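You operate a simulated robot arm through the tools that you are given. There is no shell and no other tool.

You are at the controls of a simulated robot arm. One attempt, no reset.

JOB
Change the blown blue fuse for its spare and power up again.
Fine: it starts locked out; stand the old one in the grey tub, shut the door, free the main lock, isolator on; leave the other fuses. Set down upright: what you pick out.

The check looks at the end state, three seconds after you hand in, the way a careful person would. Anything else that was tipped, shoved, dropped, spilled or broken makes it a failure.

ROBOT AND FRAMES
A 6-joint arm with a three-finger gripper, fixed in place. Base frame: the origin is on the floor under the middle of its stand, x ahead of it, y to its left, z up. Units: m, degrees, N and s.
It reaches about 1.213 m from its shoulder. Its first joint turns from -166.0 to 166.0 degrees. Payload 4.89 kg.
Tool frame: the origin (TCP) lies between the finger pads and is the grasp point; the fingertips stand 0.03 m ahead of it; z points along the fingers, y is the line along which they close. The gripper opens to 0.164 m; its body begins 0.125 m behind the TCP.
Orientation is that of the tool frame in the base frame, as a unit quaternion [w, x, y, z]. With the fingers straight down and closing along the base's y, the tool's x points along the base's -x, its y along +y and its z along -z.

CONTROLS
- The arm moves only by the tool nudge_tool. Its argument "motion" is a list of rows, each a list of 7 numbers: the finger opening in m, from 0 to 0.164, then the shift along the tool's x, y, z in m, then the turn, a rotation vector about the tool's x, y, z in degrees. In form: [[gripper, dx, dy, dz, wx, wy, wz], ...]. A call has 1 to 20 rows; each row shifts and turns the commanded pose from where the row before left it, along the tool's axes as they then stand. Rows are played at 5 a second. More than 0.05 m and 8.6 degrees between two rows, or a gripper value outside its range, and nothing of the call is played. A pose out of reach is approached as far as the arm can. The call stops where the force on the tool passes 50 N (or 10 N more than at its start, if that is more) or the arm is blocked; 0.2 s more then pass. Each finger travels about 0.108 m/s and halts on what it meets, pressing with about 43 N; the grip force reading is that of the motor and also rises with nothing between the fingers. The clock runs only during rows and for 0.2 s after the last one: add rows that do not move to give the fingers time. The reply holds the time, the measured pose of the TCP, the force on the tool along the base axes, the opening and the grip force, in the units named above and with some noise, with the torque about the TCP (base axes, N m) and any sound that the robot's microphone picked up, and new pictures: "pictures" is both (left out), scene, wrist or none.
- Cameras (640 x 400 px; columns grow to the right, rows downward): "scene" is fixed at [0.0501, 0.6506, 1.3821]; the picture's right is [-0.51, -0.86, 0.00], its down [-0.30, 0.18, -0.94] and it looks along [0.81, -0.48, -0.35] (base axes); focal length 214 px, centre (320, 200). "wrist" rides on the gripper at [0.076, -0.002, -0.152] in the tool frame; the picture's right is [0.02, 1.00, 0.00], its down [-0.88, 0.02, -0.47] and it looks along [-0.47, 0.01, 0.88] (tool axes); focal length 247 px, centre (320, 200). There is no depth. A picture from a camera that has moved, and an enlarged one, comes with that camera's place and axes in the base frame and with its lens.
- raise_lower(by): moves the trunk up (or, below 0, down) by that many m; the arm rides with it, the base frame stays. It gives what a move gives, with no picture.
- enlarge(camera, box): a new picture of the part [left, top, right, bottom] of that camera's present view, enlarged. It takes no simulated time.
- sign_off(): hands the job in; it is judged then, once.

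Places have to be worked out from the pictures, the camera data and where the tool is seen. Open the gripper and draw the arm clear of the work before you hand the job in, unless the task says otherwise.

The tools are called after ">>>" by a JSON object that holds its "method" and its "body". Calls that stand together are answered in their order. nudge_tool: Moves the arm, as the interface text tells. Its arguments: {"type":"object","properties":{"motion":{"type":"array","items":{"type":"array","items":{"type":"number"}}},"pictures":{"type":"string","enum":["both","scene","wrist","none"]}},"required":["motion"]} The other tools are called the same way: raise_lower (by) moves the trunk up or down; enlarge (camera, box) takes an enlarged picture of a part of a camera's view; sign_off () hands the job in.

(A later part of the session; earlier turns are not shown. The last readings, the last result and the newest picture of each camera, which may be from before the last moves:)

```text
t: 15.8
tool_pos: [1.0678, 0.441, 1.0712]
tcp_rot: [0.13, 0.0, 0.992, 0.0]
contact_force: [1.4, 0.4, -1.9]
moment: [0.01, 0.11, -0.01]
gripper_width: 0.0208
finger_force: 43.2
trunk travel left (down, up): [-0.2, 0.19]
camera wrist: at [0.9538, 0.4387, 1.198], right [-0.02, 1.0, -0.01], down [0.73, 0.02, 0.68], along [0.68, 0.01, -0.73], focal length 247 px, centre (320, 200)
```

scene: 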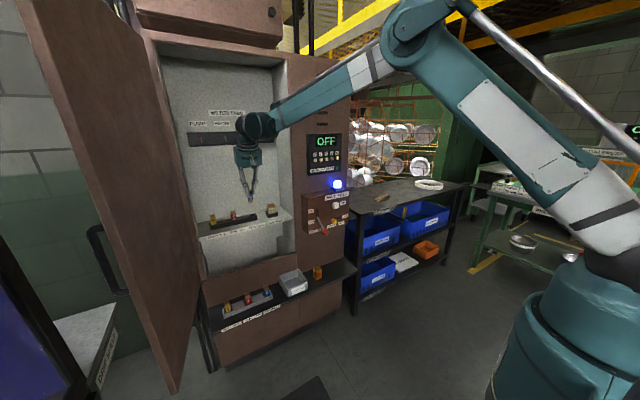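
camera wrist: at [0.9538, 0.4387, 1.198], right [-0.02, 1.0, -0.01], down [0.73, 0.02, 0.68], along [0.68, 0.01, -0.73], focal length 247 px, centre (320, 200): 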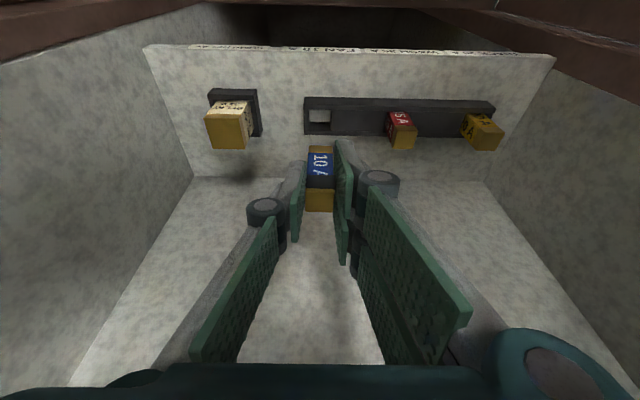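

The arm settled about 2 mm further in +y than when it lifted the fuse. I'll let it settle briefly and compare the fuse against the hole in a zoom.

>>> {"method": "nudge_tool", "body": {"motion": [[0.01, 0, 0, 0, 0, 0, 0], [0.01, 0, 0, 0, 0, 0, 0], [0.01, 0, 0, 0, 0, 0, 0]], "pictures": "wrist"}}

>>> {"method": "enlarge", "body": {"camera": "wrist", "box": [240, 85, 420, 235]}}

```text
t: 16.6
tool_pos: [1.0671, 0.4408, 1.0725]
tcp_rot: [0.131, 0.0, 0.991, 0.0]
contact_force: [0.7, 0.2, -0.5]
moment: [0.0, 0.01, 0.0]
gripper_width: 0.0211
finger_force: 43.2
trunk travel left (down, up): [-0.2, 0.19]
camera wrist: at [0.9527, 0.4389, 1.1987], right [-0.02, 1.0, -0.01], down [0.73, 0.02, 0.68], along [0.68, 0.01, -0.73], focal length 247 px, centre (320, 200)
```

wrist: 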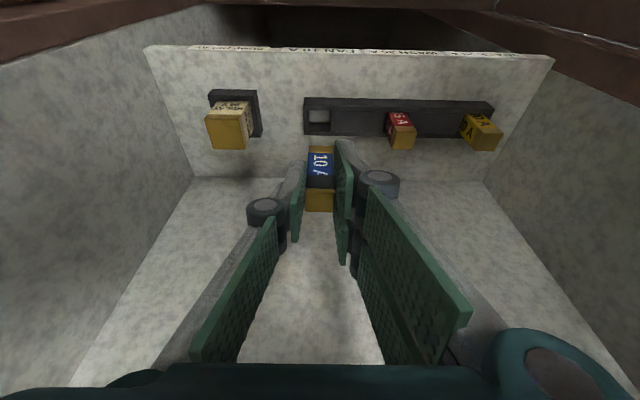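

```text
2.67 times, centred on (330, 160) of wrist
camera zoom: at [0.9527, 0.4389, 1.1987], right [-0.02, 1.0, -0.01], down [0.73, 0.02, 0.68], along [0.68, 0.01, -0.73], focal length 659 px, centre (293, 307)
```

zoom: 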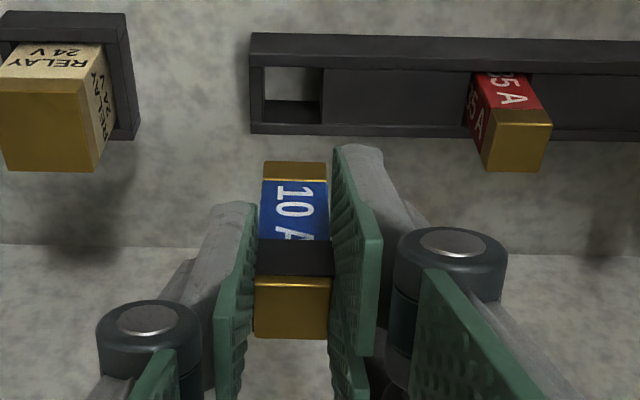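

The hole has shifted 6 zoomed pixels compared with the lift, i.e. about 2.5 mm in y. I'll correct by -2.5 mm and re-check.

>>> {"method": "nudge_tool", "body": {"motion": [[0.01, 0, -0.0025, 0, 0, 0, 0], [0.01, 0, 0, 0, 0, 0, 0], [0.01, 0, 0, 0, 0, 0, 0]], "pictures": "wrist"}}

>>> {"method": "enlarge", "body": {"camera": "wrist", "box": [240, 85, 420, 235]}}

```text
t: 17.4
tool_pos: [1.0672, 0.4373, 1.0723]
tcp_rot: [0.13, 0.0, 0.992, 0.0]
contact_force: [0.6, -0.7, 0.4]
moment: [0.01, 0.02, 0.0]
gripper_width: 0.0209
finger_force: 43.6
trunk travel left (down, up): [-0.2, 0.19]
camera wrist: at [0.9526, 0.4356, 1.1987], right [-0.02, 1.0, -0.01], down [0.73, 0.02, 0.69], along [0.68, 0.01, -0.73], focal length 247 px, centre (320, 200)
```

wrist: 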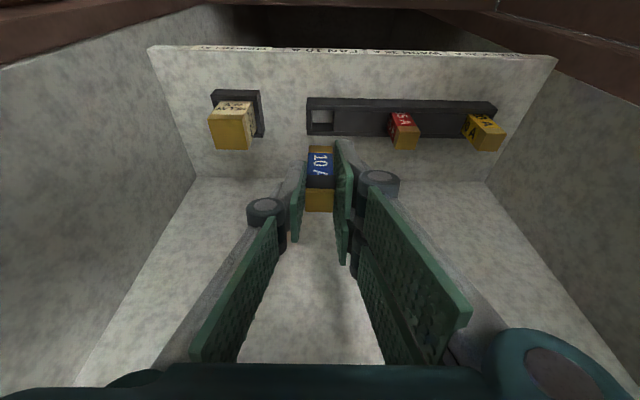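

```text
2.67 times, centred on (330, 160) of wrist
camera zoom: at [0.9526, 0.4356, 1.1987], right [-0.02, 1.0, -0.01], down [0.73, 0.02, 0.69], along [0.68, 0.01, -0.73], focal length 659 px, centre (293, 307)
```

zoom: 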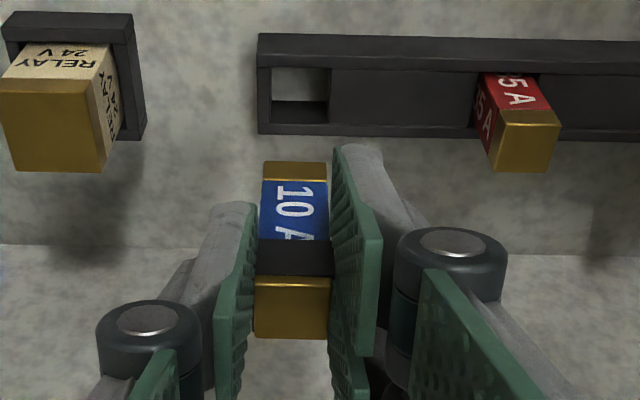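

Fuse reads y≈0.437 while the hole centre is y≈0.4397, so I overshot; I'll move back +2 mm and check again.

>>> {"method": "nudge_tool", "body": {"motion": [[0.01, 0, 0.002, 0, 0, 0, 0], [0.01, 0, 0, 0, 0, 0, 0], [0.01, 0, 0, 0, 0, 0, 0]], "pictures": "wrist"}}

>>> {"method": "enlarge", "body": {"camera": "wrist", "box": [270, 85, 370, 185]}}

```text
t: 18.2
tool_pos: [1.0667, 0.4394, 1.0719]
tcp_rot: [0.13, -0.001, 0.991, 0.0]
contact_force: [-0.8, 0.6, -0.3]
moment: [-0.03, 0.05, -0.01]
gripper_width: 0.0207
finger_force: 43.0
trunk travel left (down, up): [-0.2, 0.19]
camera wrist: at [0.9526, 0.4373, 1.1984], right [-0.02, 1.0, -0.01], down [0.73, 0.02, 0.69], along [0.68, 0.01, -0.73], focal length 247 px, centre (320, 200)
```

wrist: 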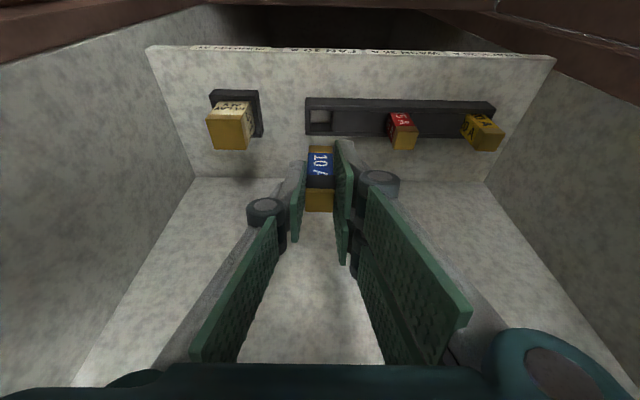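

```text
4.00 times, centred on (320, 135) of wrist
camera zoom: at [0.9526, 0.4373, 1.1984], right [-0.02, 1.0, -0.01], down [0.73, 0.02, 0.69], along [0.68, 0.01, -0.73], focal length 988 px, centre (320, 460)
```

zoom: 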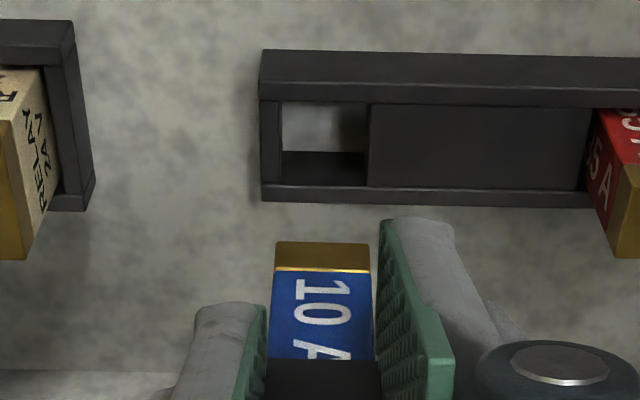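

Fuse and hole now agree in y to 0.5 mm; x is marginal so I'll add 1.5 mm in +x. Lowering 65 mm to just above the block, then look again.

>>> {"method": "nudge_tool", "body": {"motion": [[0.01, 0.0028, 0, 0.0161, 0, 0, 0], [0.01, 0.0042, 0, 0.0157, 0, 0, 0], [0.01, 0.0042, 0, 0.0157, 0, 0, 0], [0.01, 0.0042, 0, 0.0157, 0, 0, 0], [0.01, 0, 0, 0, 0, 0, 0], [0.01, 0, 0, 0, 0, 0, 0]], "pictures": "wrist"}}

>>> {"method": "enlarge", "body": {"camera": "wrist", "box": [270, 105, 370, 205]}}

>>> {"method": "enlarge", "body": {"camera": "scene", "box": [215, 170, 295, 230]}}

```text
t: 19.6
tool_pos: [1.0694, 0.4379, 1.0059]
tcp_rot: [0.131, 0.0, 0.991, 0.0]
contact_force: [0.4, 0.3, -0.7]
moment: [-0.04, 0.02, -0.02]
gripper_width: 0.0211
finger_force: 42.7
trunk travel left (down, up): [-0.2, 0.19]
camera wrist: at [0.9547, 0.4361, 1.133], right [-0.02, 1.0, -0.01], down [0.73, 0.02, 0.68], along [0.68, 0.01, -0.73], focal length 247 px, centre (320, 200)
```

wrist: 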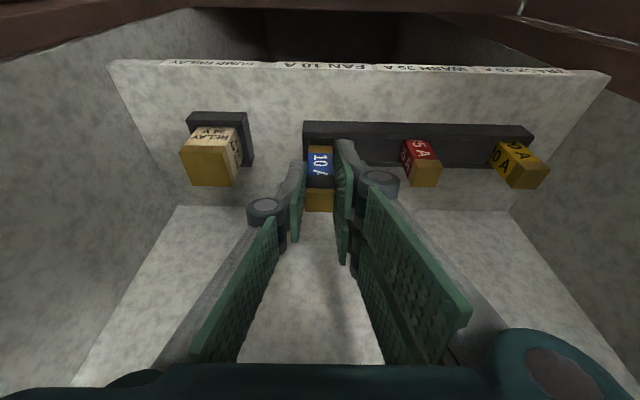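

```text
4.00 times, centred on (320, 155) of wrist
camera zoom: at [0.9547, 0.4361, 1.133], right [-0.02, 1.0, -0.01], down [0.73, 0.02, 0.68], along [0.68, 0.01, -0.73], focal length 988 px, centre (320, 380)
```

zoom: 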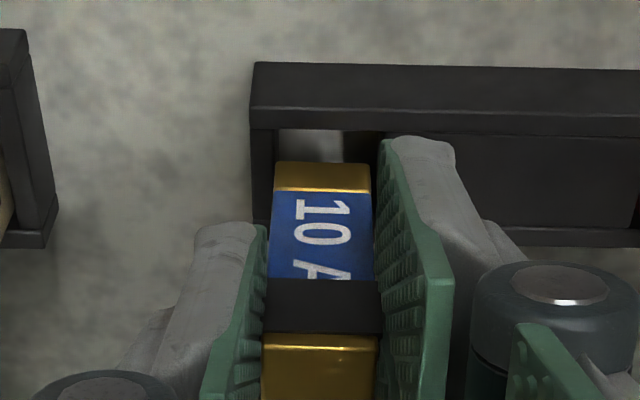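

```text
6.67 times, centred on (255, 200) of scene
camera zoom: at [0.0501, 0.6506, 1.3821], right [-0.51, -0.86, 0.0], down [-0.3, 0.18, -0.94], along [0.81, -0.48, -0.35], focal length 1430 px, centre (753, 200)
```

zoom: 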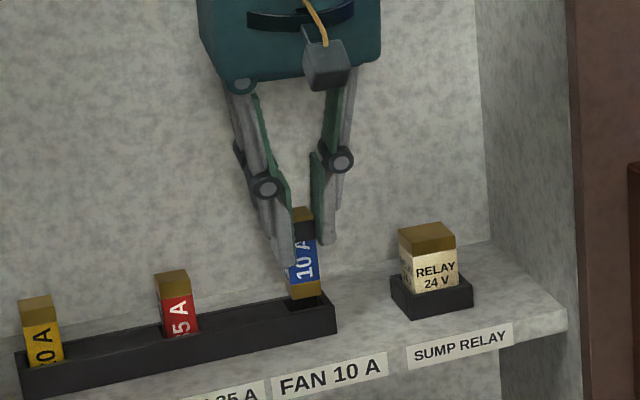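

The arm drifted about 1.5 mm toward -y while descending (friction), so I'll nudge +2 mm in y and verify before inserting.

>>> {"method": "nudge_tool", "body": {"motion": [[0.01, 0, 0.002, 0, 0, 0, 0], [0.01, 0, 0, 0, 0, 0, 0], [0.01, 0, 0, 0, 0, 0, 0]], "pictures": "wrist"}}

>>> {"method": "enlarge", "body": {"camera": "wrist", "box": [270, 105, 370, 205]}}

```text
t: 20.4
tool_pos: [1.0675, 0.4405, 1.0058]
tcp_rot: [0.13, 0.0, 0.991, 0.0]
contact_force: [0.2, 0.0, -0.6]
moment: [0.02, -0.02, 0.02]
gripper_width: 0.0211
finger_force: 42.9
trunk travel left (down, up): [-0.2, 0.19]
camera wrist: at [0.9542, 0.438, 1.1329], right [-0.02, 1.0, -0.01], down [0.73, 0.02, 0.69], along [0.68, 0.01, -0.73], focal length 247 px, centre (320, 200)
```

wrist: 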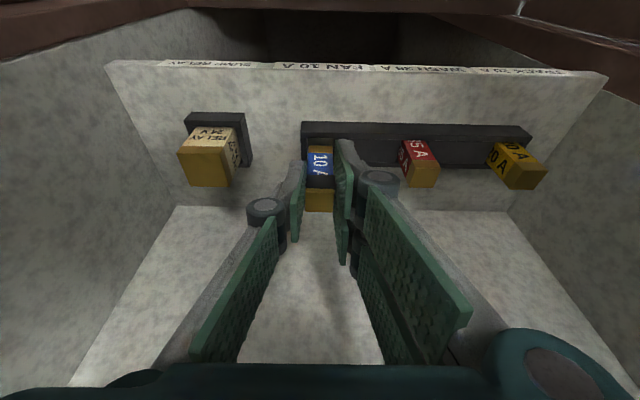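

```text
4.00 times, centred on (320, 155) of wrist
camera zoom: at [0.9542, 0.438, 1.1329], right [-0.02, 1.0, -0.01], down [0.73, 0.02, 0.69], along [0.68, 0.01, -0.73], focal length 988 px, centre (320, 380)
```

zoom: 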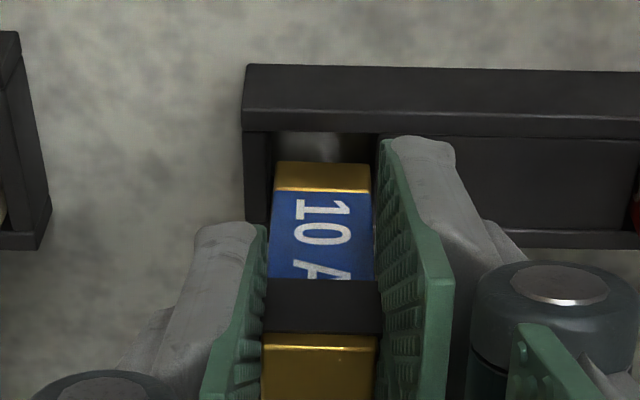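

Aligned now. Lowering the last ~30 mm into the socket in small steps.

>>> {"method": "nudge_tool", "body": {"motion": [[0.01, 0.0021, 0, 0.0077, 0, 0, 0], [0.01, 0.0021, 0, 0.0077, 0, 0, 0], [0.01, 0.0021, 0, 0.0077, 0, 0, 0], [0.01, 0.0013, 0, 0.0048, 0, 0, 0], [0.01, 0, 0, 0, 0, 0, 0]], "pictures": "wrist"}}

>>> {"method": "enlarge", "body": {"camera": "wrist", "box": [260, 115, 380, 235]}}

>>> {"method": "enlarge", "body": {"camera": "scene", "box": [215, 170, 295, 230]}}

```text
t: 21.6
tool_pos: [1.068, 0.4402, 0.9765]
tcp_rot: [0.13, 0.0, 0.991, 0.0]
contact_force: [1.0, 0.1, -0.6]
moment: [-0.01, 0.04, 0.01]
gripper_width: 0.0209
finger_force: 43.1
trunk travel left (down, up): [-0.2, 0.19]
camera wrist: at [0.9548, 0.4382, 1.1031], right [-0.02, 1.0, -0.01], down [0.73, 0.02, 0.68], along [0.68, 0.01, -0.73], focal length 247 px, centre (320, 200)
```

wrist: 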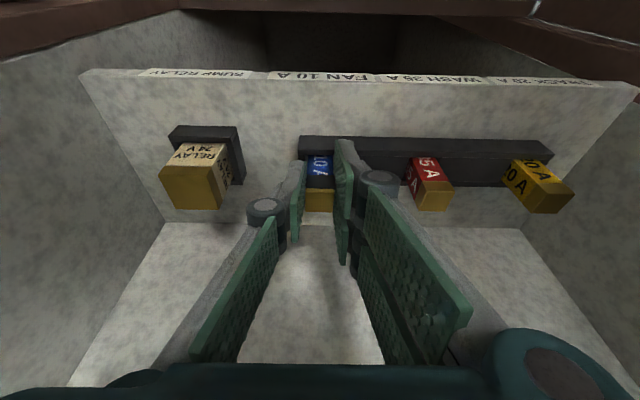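

```text
3.33 times, centred on (320, 175) of wrist
camera zoom: at [0.9548, 0.4382, 1.1031], right [-0.02, 1.0, -0.01], down [0.73, 0.02, 0.68], along [0.68, 0.01, -0.73], focal length 823 px, centre (320, 283)
```

zoom: 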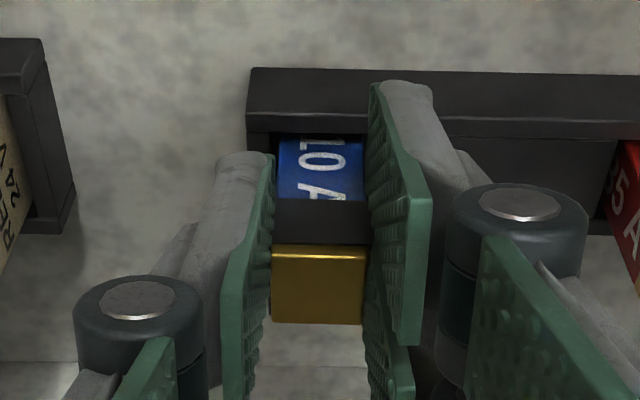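

```text
6.67 times, centred on (255, 200) of scene
camera zoom: at [0.0501, 0.6506, 1.3821], right [-0.51, -0.86, 0.0], down [-0.3, 0.18, -0.94], along [0.81, -0.48, -0.35], focal length 1430 px, centre (753, 200)
```

zoom: 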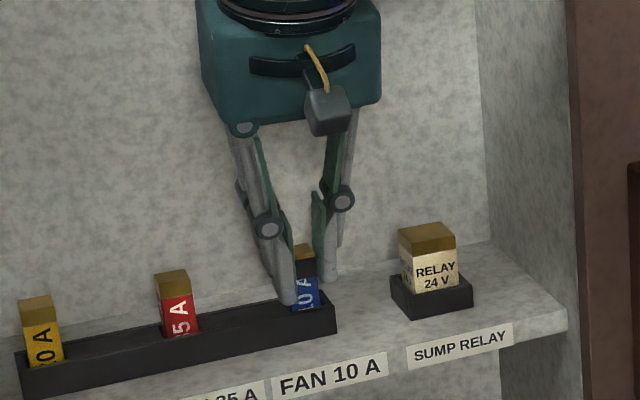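

It's seated. I'll open the fingers slightly, raise a few mm, and lean the tool a further 17° about the same point.

>>> {"method": "nudge_tool", "body": {"motion": [[0.03, 0, 0, 0, 0, 0, 0], [0.05, 0, 0, 0, 0, 0, 0], [0.05, 0, 0, 0, 0, 0, 0], [0.05, -0.0018, 0, -0.0068, 0, 0, 0], [0.05, 0, 0, 0, 0, -4.25, 0], [0.05, 0, 0, 0, 0, -4.25, 0], [0.05, 0, 0, 0, 0, -4.25, 0], [0.05, 0, 0, 0, 0, -4.25, 0], [0.05, 0, 0, 0, 0, 0, 0], [0.05, 0, 0, 0, 0, 0, 0]]}}

>>> {"method": "enlarge", "body": {"camera": "wrist", "box": [240, 115, 400, 235]}}

>>> {"method": "enlarge", "body": {"camera": "scene", "box": [215, 170, 295, 230]}}

```text
t: 23.8
tool_pos: [1.0681, 0.4388, 0.984]
tcp_rot: [0.276, 0.001, 0.961, 0.0]
contact_force: [0.4, 0.0, 0.1]
moment: [0.0, -0.03, 0.0]
gripper_width: 0.0502
finger_force: 0.1
trunk travel left (down, up): [-0.2, 0.19]
camera wrist: at [0.9219, 0.4379, 1.0717], right [-0.02, 1.0, -0.01], down [0.5, 0.02, 0.87], along [0.87, 0.01, -0.5], focal length 247 px, centre (320, 200)
```

scene: 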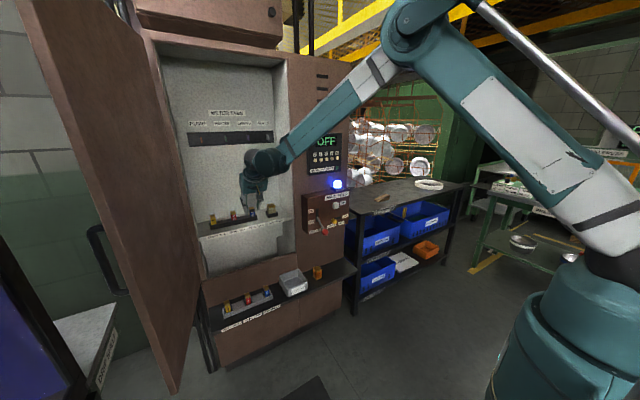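
wrist: 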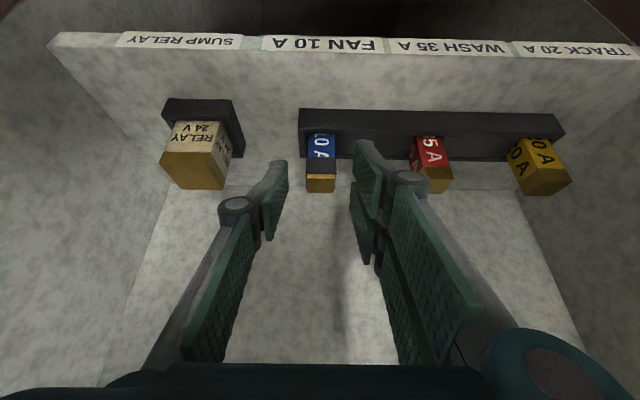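

```text
3.33 times, centred on (320, 175) of wrist
camera zoom: at [0.9219, 0.4379, 1.0717], right [-0.02, 1.0, -0.01], down [0.5, 0.02, 0.87], along [0.87, 0.01, -0.5], focal length 823 px, centre (320, 283)
```

zoom: 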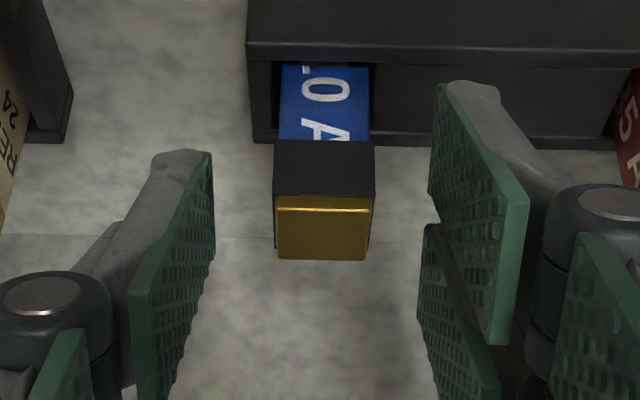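

```text
6.67 times, centred on (255, 200) of scene
camera zoom: at [0.0501, 0.6506, 1.3821], right [-0.51, -0.86, 0.0], down [-0.3, 0.18, -0.94], along [0.81, -0.48, -0.35], focal length 1430 px, centre (753, 200)
```

zoom: 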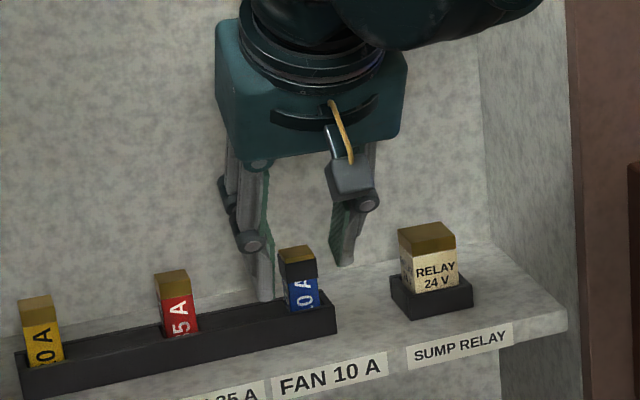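

The fuse is standing well in its socket. Now moving to the leaned grip pose at about (1.063, 0.440, 0.975), tips still above the block, then closing.

>>> {"method": "nudge_tool", "body": {"motion": [[0.05, 0.0045, 0.0005, 0.0025, 0, 0, 0], [0.05, 0.0045, 0.0005, 0.0025, 0, 0, 0], [0.05, 0, 0, 0, 0, 0, 0], [0.03, 0, 0, 0, 0, 0, 0], [0.01, 0, 0, 0, 0, 0, 0], [0.01, 0, 0, 0, 0, 0, 0], [0.01, 0, 0, 0, 0, 0, 0]], "pictures": "wrist"}}

>>> {"method": "enlarge", "body": {"camera": "wrist", "box": [240, 115, 400, 235]}}

>>> {"method": "enlarge", "body": {"camera": "scene", "box": [215, 170, 295, 230]}}

```text
t: 25.4
tool_pos: [1.062, 0.4413, 0.9745]
tcp_rot: [0.275, 0.0, 0.961, 0.0]
contact_force: [-0.6, 0.1, 0.2]
moment: [-0.04, -0.02, -0.01]
gripper_width: 0.0209
finger_force: 42.5
trunk travel left (down, up): [-0.2, 0.19]
camera wrist: at [0.9171, 0.439, 1.0623], right [-0.02, 1.0, -0.01], down [0.5, 0.02, 0.87], along [0.87, 0.01, -0.5], focal length 247 px, centre (320, 200)
```

wrist: 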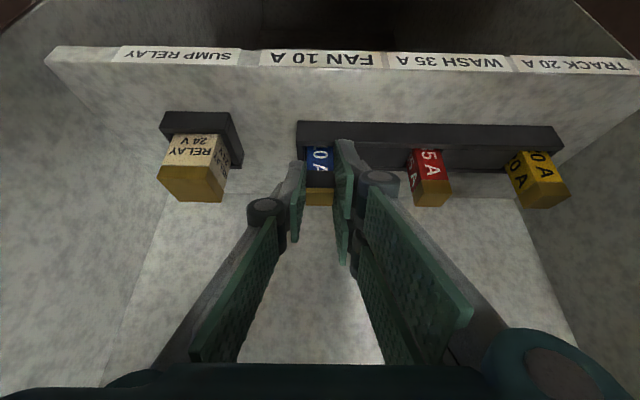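

```text
3.33 times, centred on (320, 175) of wrist
camera zoom: at [0.9171, 0.439, 1.0623], right [-0.02, 1.0, -0.01], down [0.5, 0.02, 0.87], along [0.87, 0.01, -0.5], focal length 823 px, centre (320, 283)
```

zoom: 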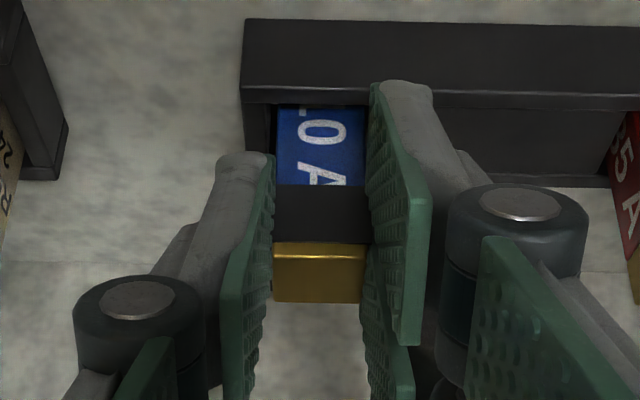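

```text
6.67 times, centred on (255, 200) of scene
camera zoom: at [0.0501, 0.6506, 1.3821], right [-0.51, -0.86, 0.0], down [-0.3, 0.18, -0.94], along [0.81, -0.48, -0.35], focal length 1430 px, centre (753, 200)
```

zoom: 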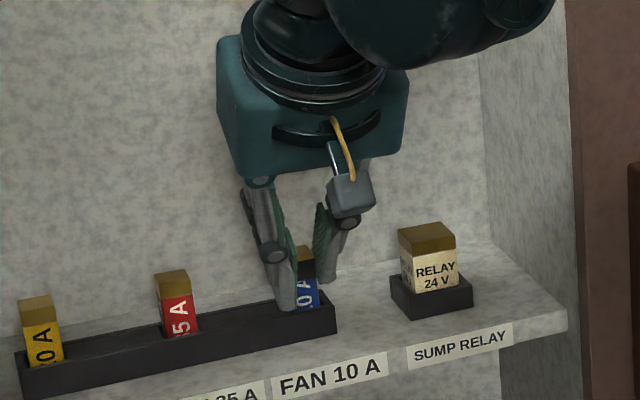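

Re-gripped with the fuse upright and the tool leaned 32°. Lifting straight up 0.10 m and then withdrawing from the cabinet.

>>> {"method": "nudge_tool", "body": {"motion": [[0.01, -0.0053, 0, -0.0085, 0, 0, 0], [0.01, -0.0053, 0, -0.0085, 0, 0, 0], [0.01, -0.0085, 0, -0.0136, 0, 0, 0], [0.01, -0.0085, 0, -0.0136, 0, 0, 0], [0.01, -0.0085, 0, -0.0136, 0, 0, 0], [0.01, -0.0085, 0, -0.0136, 0, 0, 0], [0.01, -0.0085, 0, -0.0136, 0, 0, 0], [0.01, 0.0382, 0, -0.0239, 0, 0, 0], [0.01, 0.0382, 0, -0.0239, 0, 0, 0], [0.01, 0.0382, 0, -0.0239, 0, 0, 0], [0.01, 0.0382, 0, -0.0239, 0, 0, 0], [0.01, 0.0382, 0, -0.0239, 0, 0, 0], [0.01, 0.0382, 0, -0.0239, 0, 0, 0], [0.01, 0, 0, 0, 0, 0, 0]]}}

```text
t: 28.4
tool_pos: [0.7924, 0.4399, 1.0762]
tcp_rot: [0.276, 0.0, 0.961, 0.0]
contact_force: [-0.3, -0.4, 0.1]
moment: [0.09, -0.05, 0.03]
gripper_width: 0.0207
finger_force: 43.0
trunk travel left (down, up): [-0.2, 0.19]
camera wrist: at [0.6457, 0.4372, 1.1643], right [-0.02, 1.0, -0.01], down [0.5, 0.02, 0.87], along [0.87, 0.01, -0.5], focal length 247 px, centre (320, 200)
```

scene: 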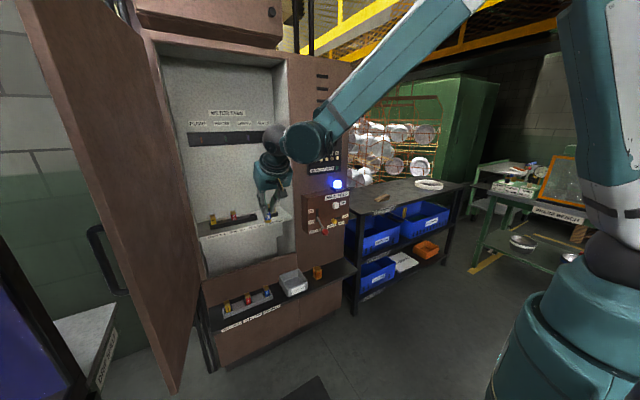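
wrist: 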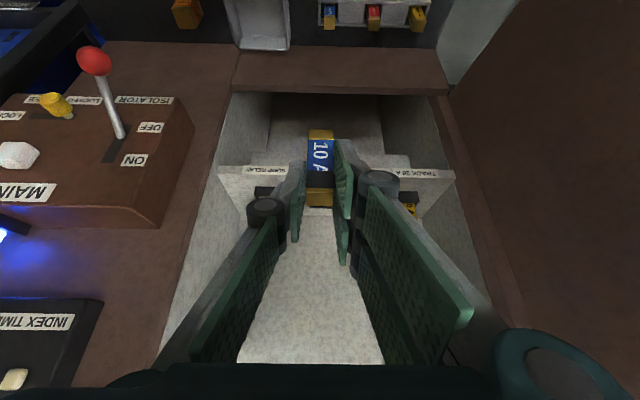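

Fuse is clear of the cabinet. Descending in front of it to about (0.80, 0.33, 0.80) to check wrist-to-lever clearance.

>>> {"method": "nudge_tool", "body": {"motion": [[0.01, 0.0199, -0.0157, 0.034, 0, 0, 0], [0.01, 0.0199, -0.0157, 0.034, 0, 0, 0], [0.01, 0.0199, -0.0157, 0.034, 0, 0, 0], [0.01, 0.0199, -0.0157, 0.034, 0, 0, 0], [0.01, 0.0199, -0.0157, 0.034, 0, 0, 0], [0.01, 0.0199, -0.0157, 0.034, 0, 0, 0], [0.01, 0.0199, -0.0157, 0.034, 0, 0, 0], [0.01, 0, 0, 0, 0, 0, 0]]}}

>>> {"method": "enlarge", "body": {"camera": "scene", "box": [250, 120, 410, 320]}}

>>> {"method": "enlarge", "body": {"camera": "wrist", "box": [220, 60, 420, 220]}}

```text
t: 30.2
tool_pos: [0.8004, 0.3309, 0.7992]
tcp_rot: [0.276, 0.0, 0.961, -0.001]
contact_force: [-0.2, 0.6, -1.7]
moment: [-0.06, -0.02, -0.04]
gripper_width: 0.0209
finger_force: 43.2
trunk travel left (down, up): [-0.2, 0.19]
camera wrist: at [0.6543, 0.3293, 0.8869], right [-0.02, 1.0, -0.01], down [0.5, 0.02, 0.87], along [0.87, 0.01, -0.5], focal length 247 px, centre (320, 200)
```

scene: 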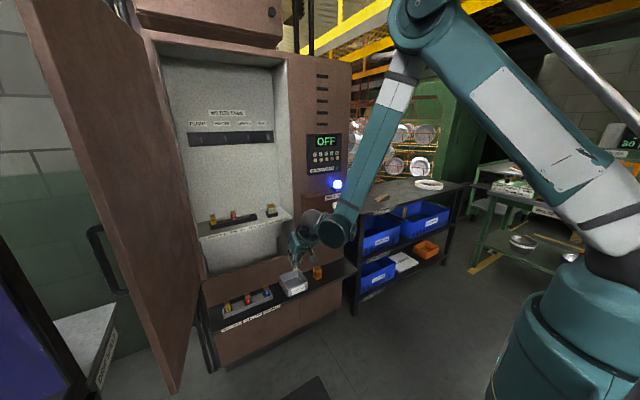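
wrist: 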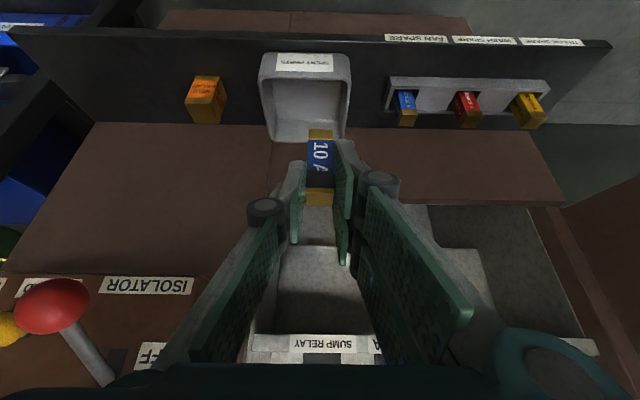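

```text
2.00 times, centred on (330, 220) of scene
camera zoom: at [0.0501, 0.6506, 1.3821], right [-0.51, -0.86, 0.0], down [-0.3, 0.18, -0.94], along [0.81, -0.48, -0.35], focal length 429 px, centre (300, 160)
```

zoom: 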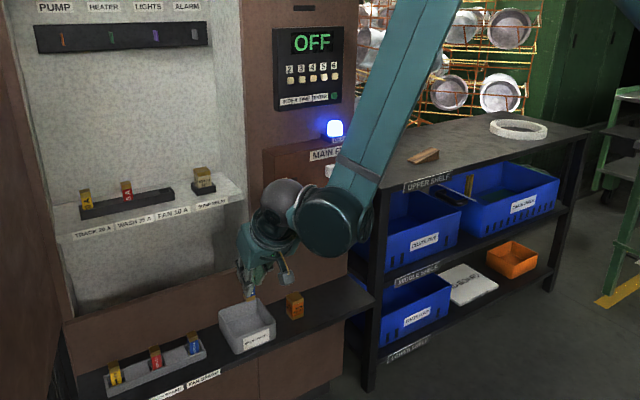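

```text
2.50 times, centred on (320, 140) of wrist
camera zoom: at [0.6543, 0.3293, 0.8869], right [-0.02, 1.0, -0.01], down [0.5, 0.02, 0.87], along [0.87, 0.01, -0.5], focal length 617 px, centre (320, 350)
```

zoom: 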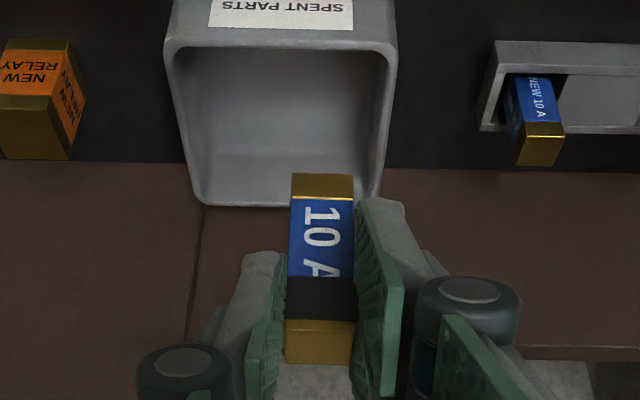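

Wrist housing will now stay about 5 cm clear of the lever ball at the tub. Tub centre refined to (0.909, 0.309), rim 0.594, floor about 0.555. Moving above it to (0.897, 0.309, 0.72).

>>> {"method": "nudge_tool", "body": {"motion": [[0.01, -0.01, -0.0055, 0.0296, 0, 0, 0], [0.01, -0.01, -0.0055, 0.0296, 0, 0, 0], [0.01, -0.01, -0.0055, 0.0296, 0, 0, 0], [0.01, -0.01, -0.0055, 0.0296, 0, 0, 0], [0.01, 0, 0, 0, 0, 0, 0]]}}

>>> {"method": "enlarge", "body": {"camera": "scene", "box": [250, 150, 410, 320]}}

>>> {"method": "enlarge", "body": {"camera": "wrist", "box": [240, 60, 400, 220]}}

```text
t: 31.4
tool_pos: [0.9001, 0.308, 0.7202]
tcp_rot: [0.275, 0.0, 0.961, 0.0]
contact_force: [0.2, -0.6, -0.4]
moment: [-0.01, -0.01, -0.04]
gripper_width: 0.0208
finger_force: 43.7
trunk travel left (down, up): [-0.2, 0.19]
camera wrist: at [0.753, 0.3064, 0.8089], right [-0.02, 1.0, -0.01], down [0.5, 0.02, 0.87], along [0.87, 0.01, -0.5], focal length 247 px, centre (320, 200)
```

scene: 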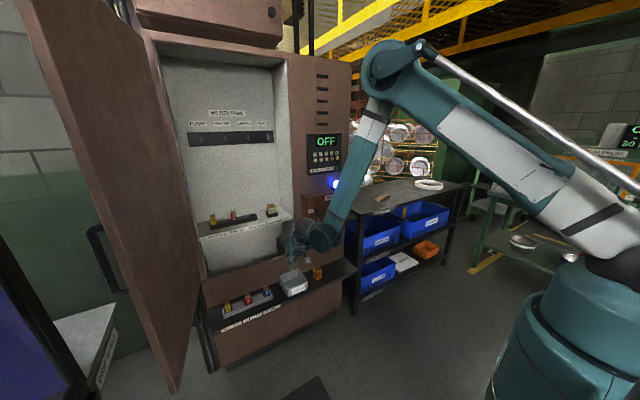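
wrist: 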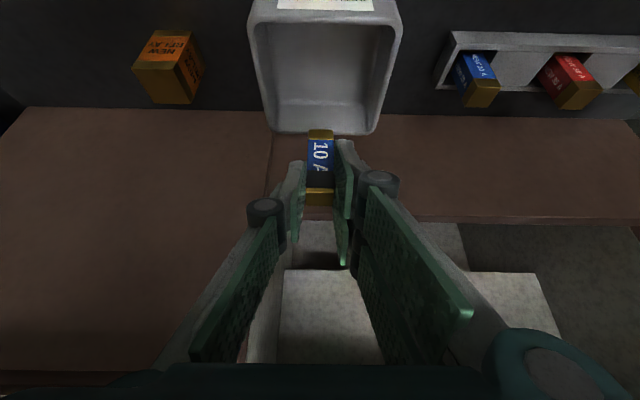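

```text
2.35 times, centred on (330, 235) of scene
camera zoom: at [0.0501, 0.6506, 1.3821], right [-0.51, -0.86, 0.0], down [-0.3, 0.18, -0.94], along [0.81, -0.48, -0.35], focal length 505 px, centre (296, 118)
```

zoom: 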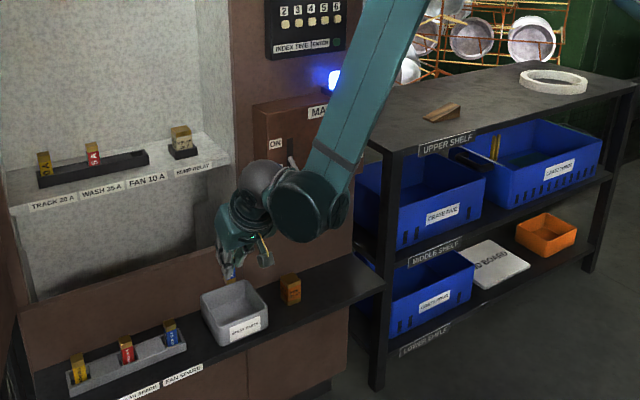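

```text
2.50 times, centred on (320, 140) of wrist
camera zoom: at [0.753, 0.3064, 0.8089], right [-0.02, 1.0, -0.01], down [0.5, 0.02, 0.87], along [0.87, 0.01, -0.5], focal length 617 px, centre (320, 350)
```

zoom: 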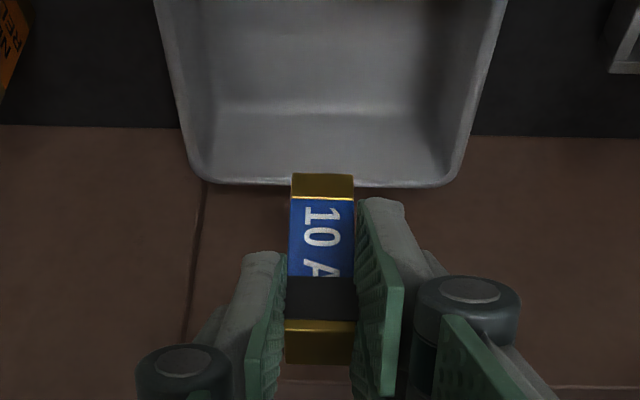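

Centred over the tub within a couple of mm. Lowering 8 cm, leaving the fuse bottom about 2 cm above the tub floor.

>>> {"method": "nudge_tool", "body": {"motion": [[0.01, 0.0106, 0.0005, 0.017, 0, 0, 0], [0.01, 0.0106, 0.0005, 0.017, 0, 0, 0], [0.01, 0.0106, 0.0005, 0.017, 0, 0, 0], [0.01, 0.0106, 0, 0.017, 0, 0, 0], [0.01, 0, 0, 0, 0, 0, 0]]}}

>>> {"method": "enlarge", "body": {"camera": "scene", "box": [250, 180, 390, 320]}}

>>> {"method": "enlarge", "body": {"camera": "wrist", "box": [220, 60, 420, 220]}}

```text
t: 32.6
tool_pos: [0.8984, 0.3111, 0.6409]
tcp_rot: [0.275, 0.001, 0.961, 0.0]
contact_force: [-0.2, 0.6, -1.2]
moment: [-0.03, 0.0, -0.02]
gripper_width: 0.0211
finger_force: 42.7
trunk travel left (down, up): [-0.2, 0.19]
camera wrist: at [0.7513, 0.3087, 0.7285], right [-0.02, 1.0, -0.01], down [0.5, 0.02, 0.87], along [0.87, 0.01, -0.5], focal length 247 px, centre (320, 200)
```

scene: 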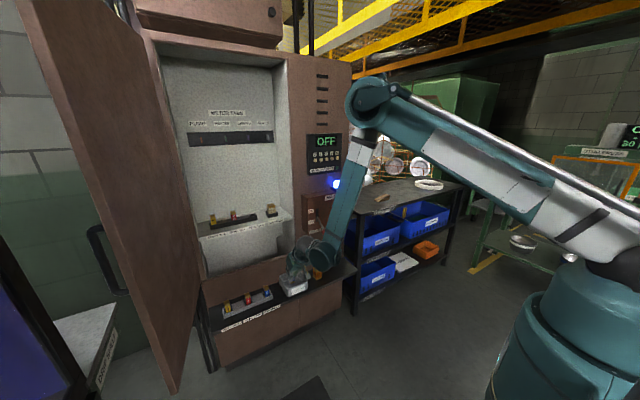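
wrist: 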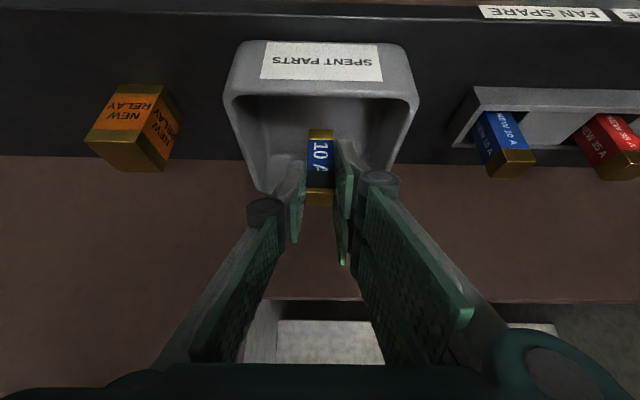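

```text
2.86 times, centred on (320, 250) of scene
camera zoom: at [0.0501, 0.6506, 1.3821], right [-0.51, -0.86, 0.0], down [-0.3, 0.18, -0.94], along [0.81, -0.48, -0.35], focal length 613 px, centre (320, 57)
```

zoom: 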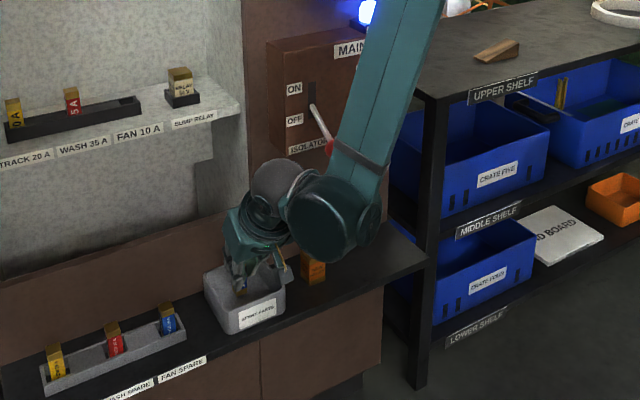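

```text
2.50 times, centred on (320, 140) of wrist
camera zoom: at [0.7513, 0.3087, 0.7285], right [-0.02, 1.0, -0.01], down [0.5, 0.02, 0.87], along [0.87, 0.01, -0.5], focal length 617 px, centre (320, 350)
```

zoom: 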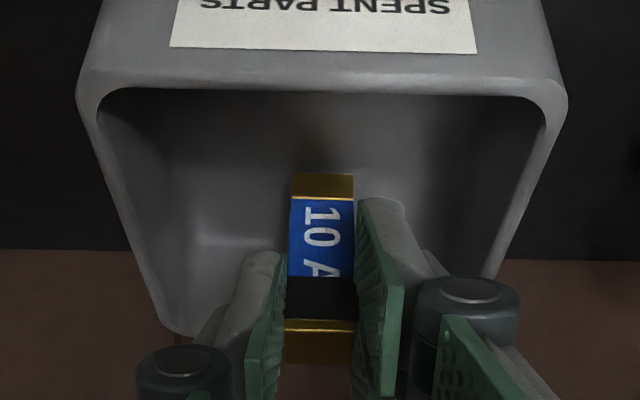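

Fuse hangs inside the tub, clear of all walls. I'll lower in 4 mm steps watching the force for floor contact.

>>> {"method": "nudge_tool", "body": {"motion": [[0.01, 0.0021, 0, 0.0034, 0, 0, 0], [0.01, 0.0021, 0, 0.0034, 0, 0, 0], [0.01, 0.0021, 0, 0.0034, 0, 0, 0], [0.01, 0, 0, 0, 0, 0, 0]], "pictures": "wrist"}}

>>> {"method": "enlarge", "body": {"camera": "wrist", "box": [220, 60, 420, 220]}}

```text
t: 33.6
tool_pos: [0.8967, 0.3104, 0.6293]
tcp_rot: [0.277, 0.0, 0.961, 0.0]
contact_force: [3.2, 2.5, 32.1]
moment: [0.08, -0.82, 0.06]
gripper_width: 0.021
finger_force: 43.4
trunk travel left (down, up): [-0.2, 0.19]
camera wrist: at [0.7509, 0.3081, 0.7179], right [-0.02, 1.0, -0.01], down [0.49, 0.02, 0.87], along [0.87, 0.01, -0.49], focal length 247 px, centre (320, 200)
```

wrist: 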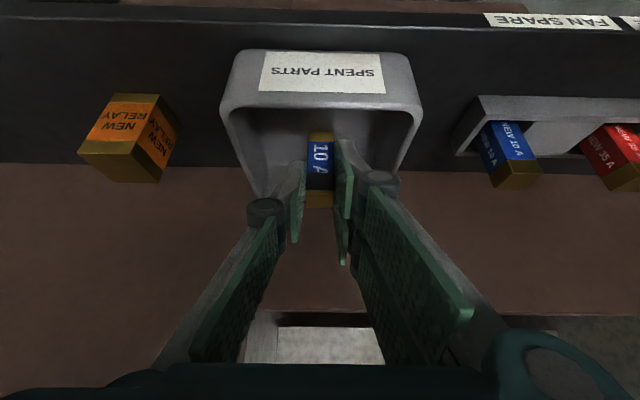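

```text
2.50 times, centred on (320, 140) of wrist
camera zoom: at [0.7509, 0.3081, 0.7179], right [-0.02, 1.0, -0.01], down [0.49, 0.02, 0.87], along [0.87, 0.01, -0.49], focal length 617 px, centre (320, 350)
```

zoom: 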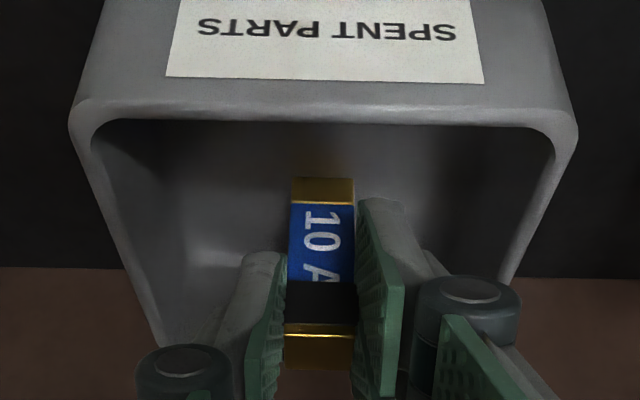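

Floor contact felt (32 N at TCP z 0.629). I'll ease up about 2.5 mm so only light contact remains before releasing.

>>> {"method": "nudge_tool", "body": {"motion": [[0.01, -0.0013, 0, -0.0021, 0, 0, 0], [0.01, 0, 0, 0, 0, 0, 0]], "pictures": "wrist"}}

>>> {"method": "enlarge", "body": {"camera": "wrist", "box": [270, 100, 370, 220]}}

>>> {"method": "enlarge", "body": {"camera": "scene", "box": [270, 240, 340, 310]}}

```text
t: 34.2
tool_pos: [0.8978, 0.3104, 0.6305]
tcp_rot: [0.276, 0.0, 0.961, 0.0]
contact_force: [0.0, 1.2, 4.6]
moment: [0.01, -0.1, 0.03]
gripper_width: 0.0207
finger_force: 43.2
trunk travel left (down, up): [-0.2, 0.19]
camera wrist: at [0.7511, 0.3081, 0.7185], right [-0.02, 1.0, -0.01], down [0.5, 0.02, 0.87], along [0.87, 0.01, -0.5], focal length 247 px, centre (320, 200)
```

wrist: 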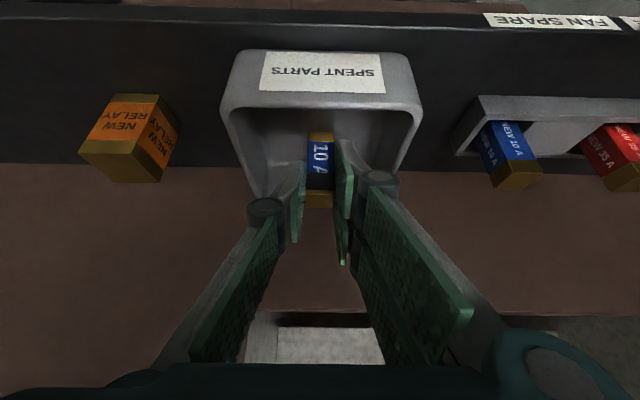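

```text
3.33 times, centred on (320, 160) of wrist
camera zoom: at [0.7511, 0.3081, 0.7185], right [-0.02, 1.0, -0.01], down [0.5, 0.02, 0.87], along [0.87, 0.01, -0.5], focal length 823 px, centre (320, 333)
```

zoom: 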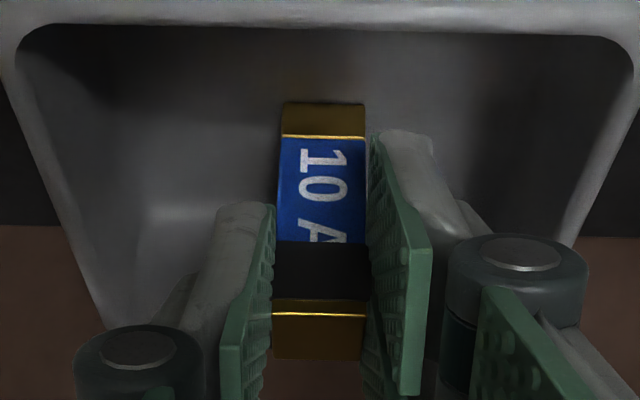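

```text
5.71 times, centred on (305, 275) of scene
camera zoom: at [0.0501, 0.6506, 1.3821], right [-0.51, -0.86, 0.0], down [-0.3, 0.18, -0.94], along [0.81, -0.48, -0.35], focal length 1226 px, centre (406, -229)
```

zoom: 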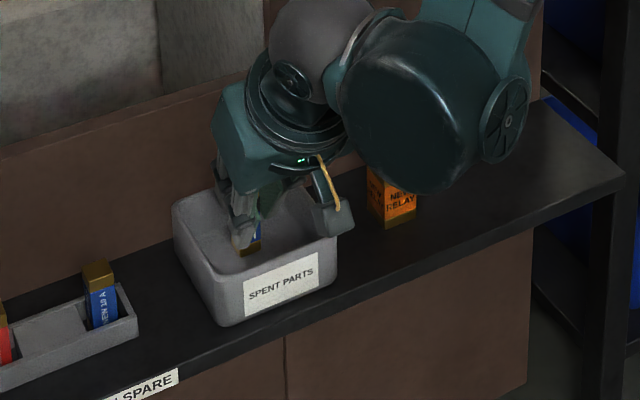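

Light contact of about 5 N now. Opening slowly and only to 36 mm so the fuse stays standing and the fingers stay off the tub walls.

>>> {"method": "nudge_tool", "body": {"motion": [[0.023, 0, 0, 0, 0, 0, 0], [0.025, 0, 0, 0, 0, 0, 0], [0.028, 0, 0, 0, 0, 0, 0], [0.032, 0, 0, 0, 0, 0, 0], [0.036, 0, 0, 0, 0, 0, 0], [0.036, 0, 0, 0, 0, 0, 0]], "pictures": "wrist"}}

>>> {"method": "enlarge", "body": {"camera": "wrist", "box": [250, 90, 390, 220]}}

```text
t: 35.6
tool_pos: [0.8983, 0.3106, 0.6306]
tcp_rot: [0.277, 0.0, 0.961, 0.001]
contact_force: [0.5, -0.8, -0.3]
moment: [-0.01, 0.01, 0.0]
gripper_width: 0.0361
finger_force: 0.1
trunk travel left (down, up): [-0.2, 0.19]
camera wrist: at [0.7514, 0.3082, 0.7188], right [-0.02, 1.0, -0.01], down [0.5, 0.02, 0.87], along [0.87, 0.01, -0.5], focal length 247 px, centre (320, 200)
```

wrist: 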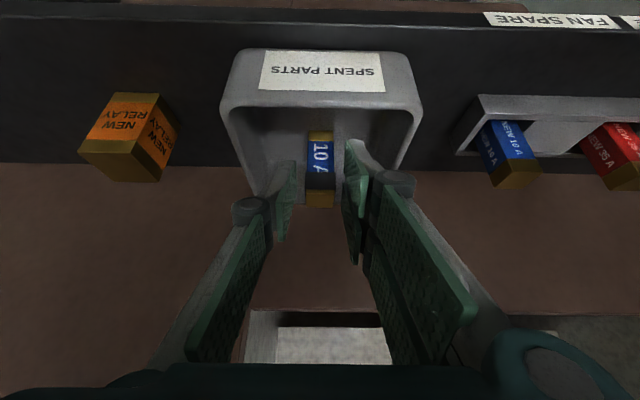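

```text
3.08 times, centred on (320, 155) of wrist
camera zoom: at [0.7514, 0.3082, 0.7188], right [-0.02, 1.0, -0.01], down [0.5, 0.02, 0.87], along [0.87, 0.01, -0.5], focal length 760 px, centre (320, 338)
```

zoom: 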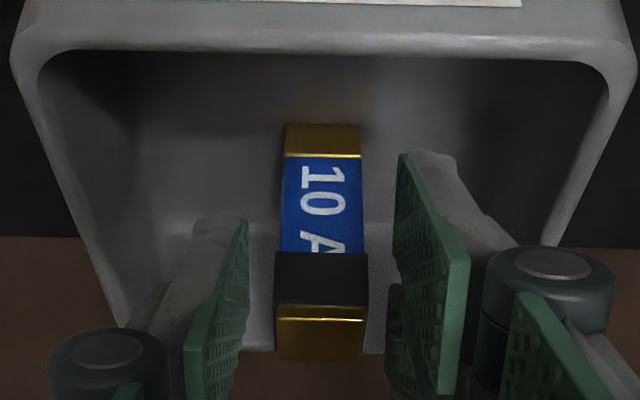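

The fuse is standing free in the tub. Raising the gripper straight up, fingers kept at 36 mm.

>>> {"method": "nudge_tool", "body": {"motion": [[0.036, -0.0053, 0, -0.0085, 0, 0, 0], [0.036, -0.0106, 0, -0.017, 0, 0, 0], [0.036, -0.0106, 0, -0.017, 0, 0, 0], [0.036, -0.0106, 0, -0.017, 0, 0, 0], [0.036, -0.0106, 0, -0.017, 0, 0, 0], [0.036, -0.0106, 0, -0.017, 0, 0, 0], [0.036, 0, 0, 0, 0, 0, 0]]}}

>>> {"method": "enlarge", "body": {"camera": "wrist", "box": [200, 0, 420, 180]}}

>>> {"method": "enlarge", "body": {"camera": "scene", "box": [220, 240, 340, 320]}}

```text
t: 37.2
tool_pos: [0.901, 0.3105, 0.7391]
tcp_rot: [0.276, 0.0, 0.961, 0.0]
contact_force: [0.0, 0.5, 0.5]
moment: [0.01, 0.01, 0.05]
gripper_width: 0.0358
finger_force: 0.1
trunk travel left (down, up): [-0.2, 0.19]
camera wrist: at [0.7524, 0.3088, 0.8279], right [-0.02, 1.0, -0.01], down [0.5, 0.02, 0.87], along [0.87, 0.01, -0.5], focal length 247 px, centre (320, 200)
```

scene: 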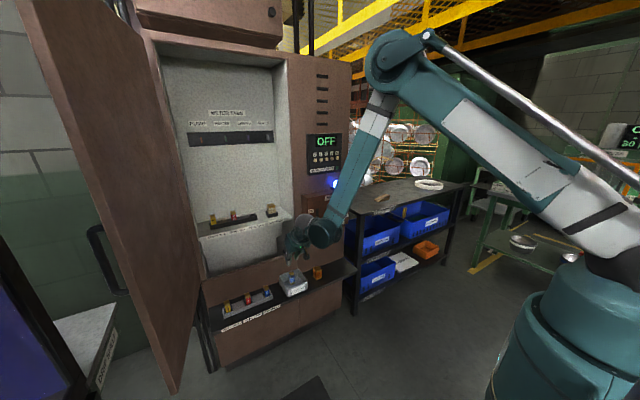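
wrist: 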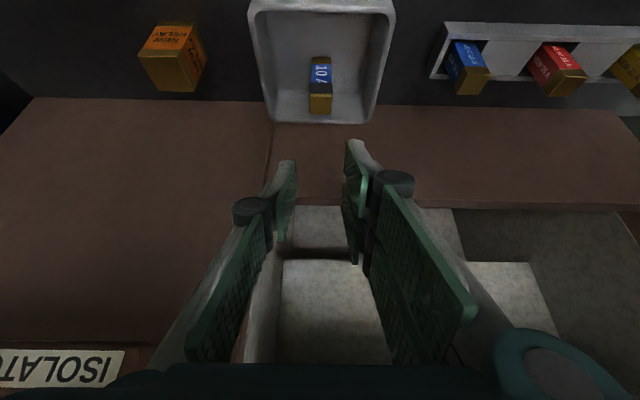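

```text
2.22 times, centred on (310, 90) of wrist
camera zoom: at [0.7524, 0.3088, 0.8279], right [-0.02, 1.0, -0.01], down [0.5, 0.02, 0.87], along [0.87, 0.01, -0.5], focal length 549 px, centre (342, 444)
```

zoom: 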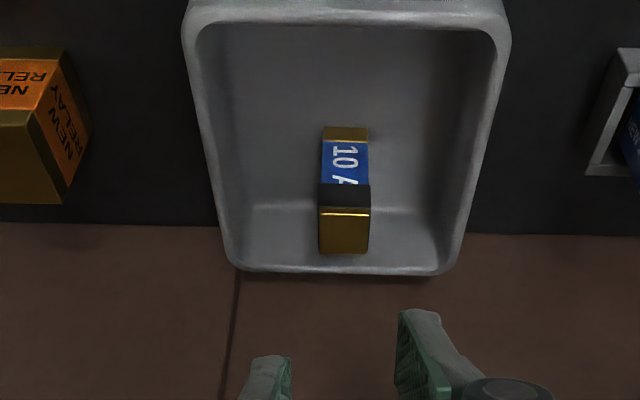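

```text
5.00 times, centred on (280, 280) of scene
camera zoom: at [0.0501, 0.6506, 1.3821], right [-0.51, -0.86, 0.0], down [-0.3, 0.18, -0.94], along [0.81, -0.48, -0.35], focal length 1072 px, centre (520, -200)
```

zoom: 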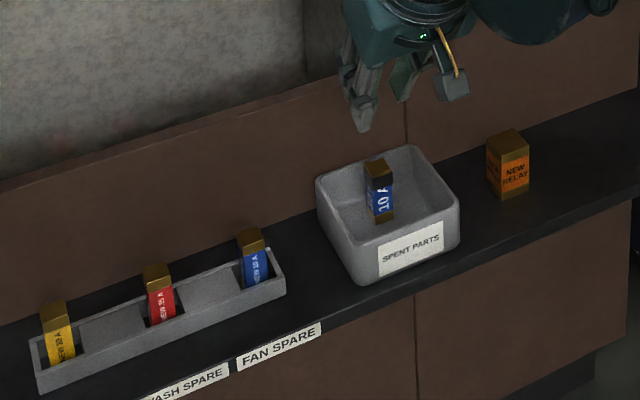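

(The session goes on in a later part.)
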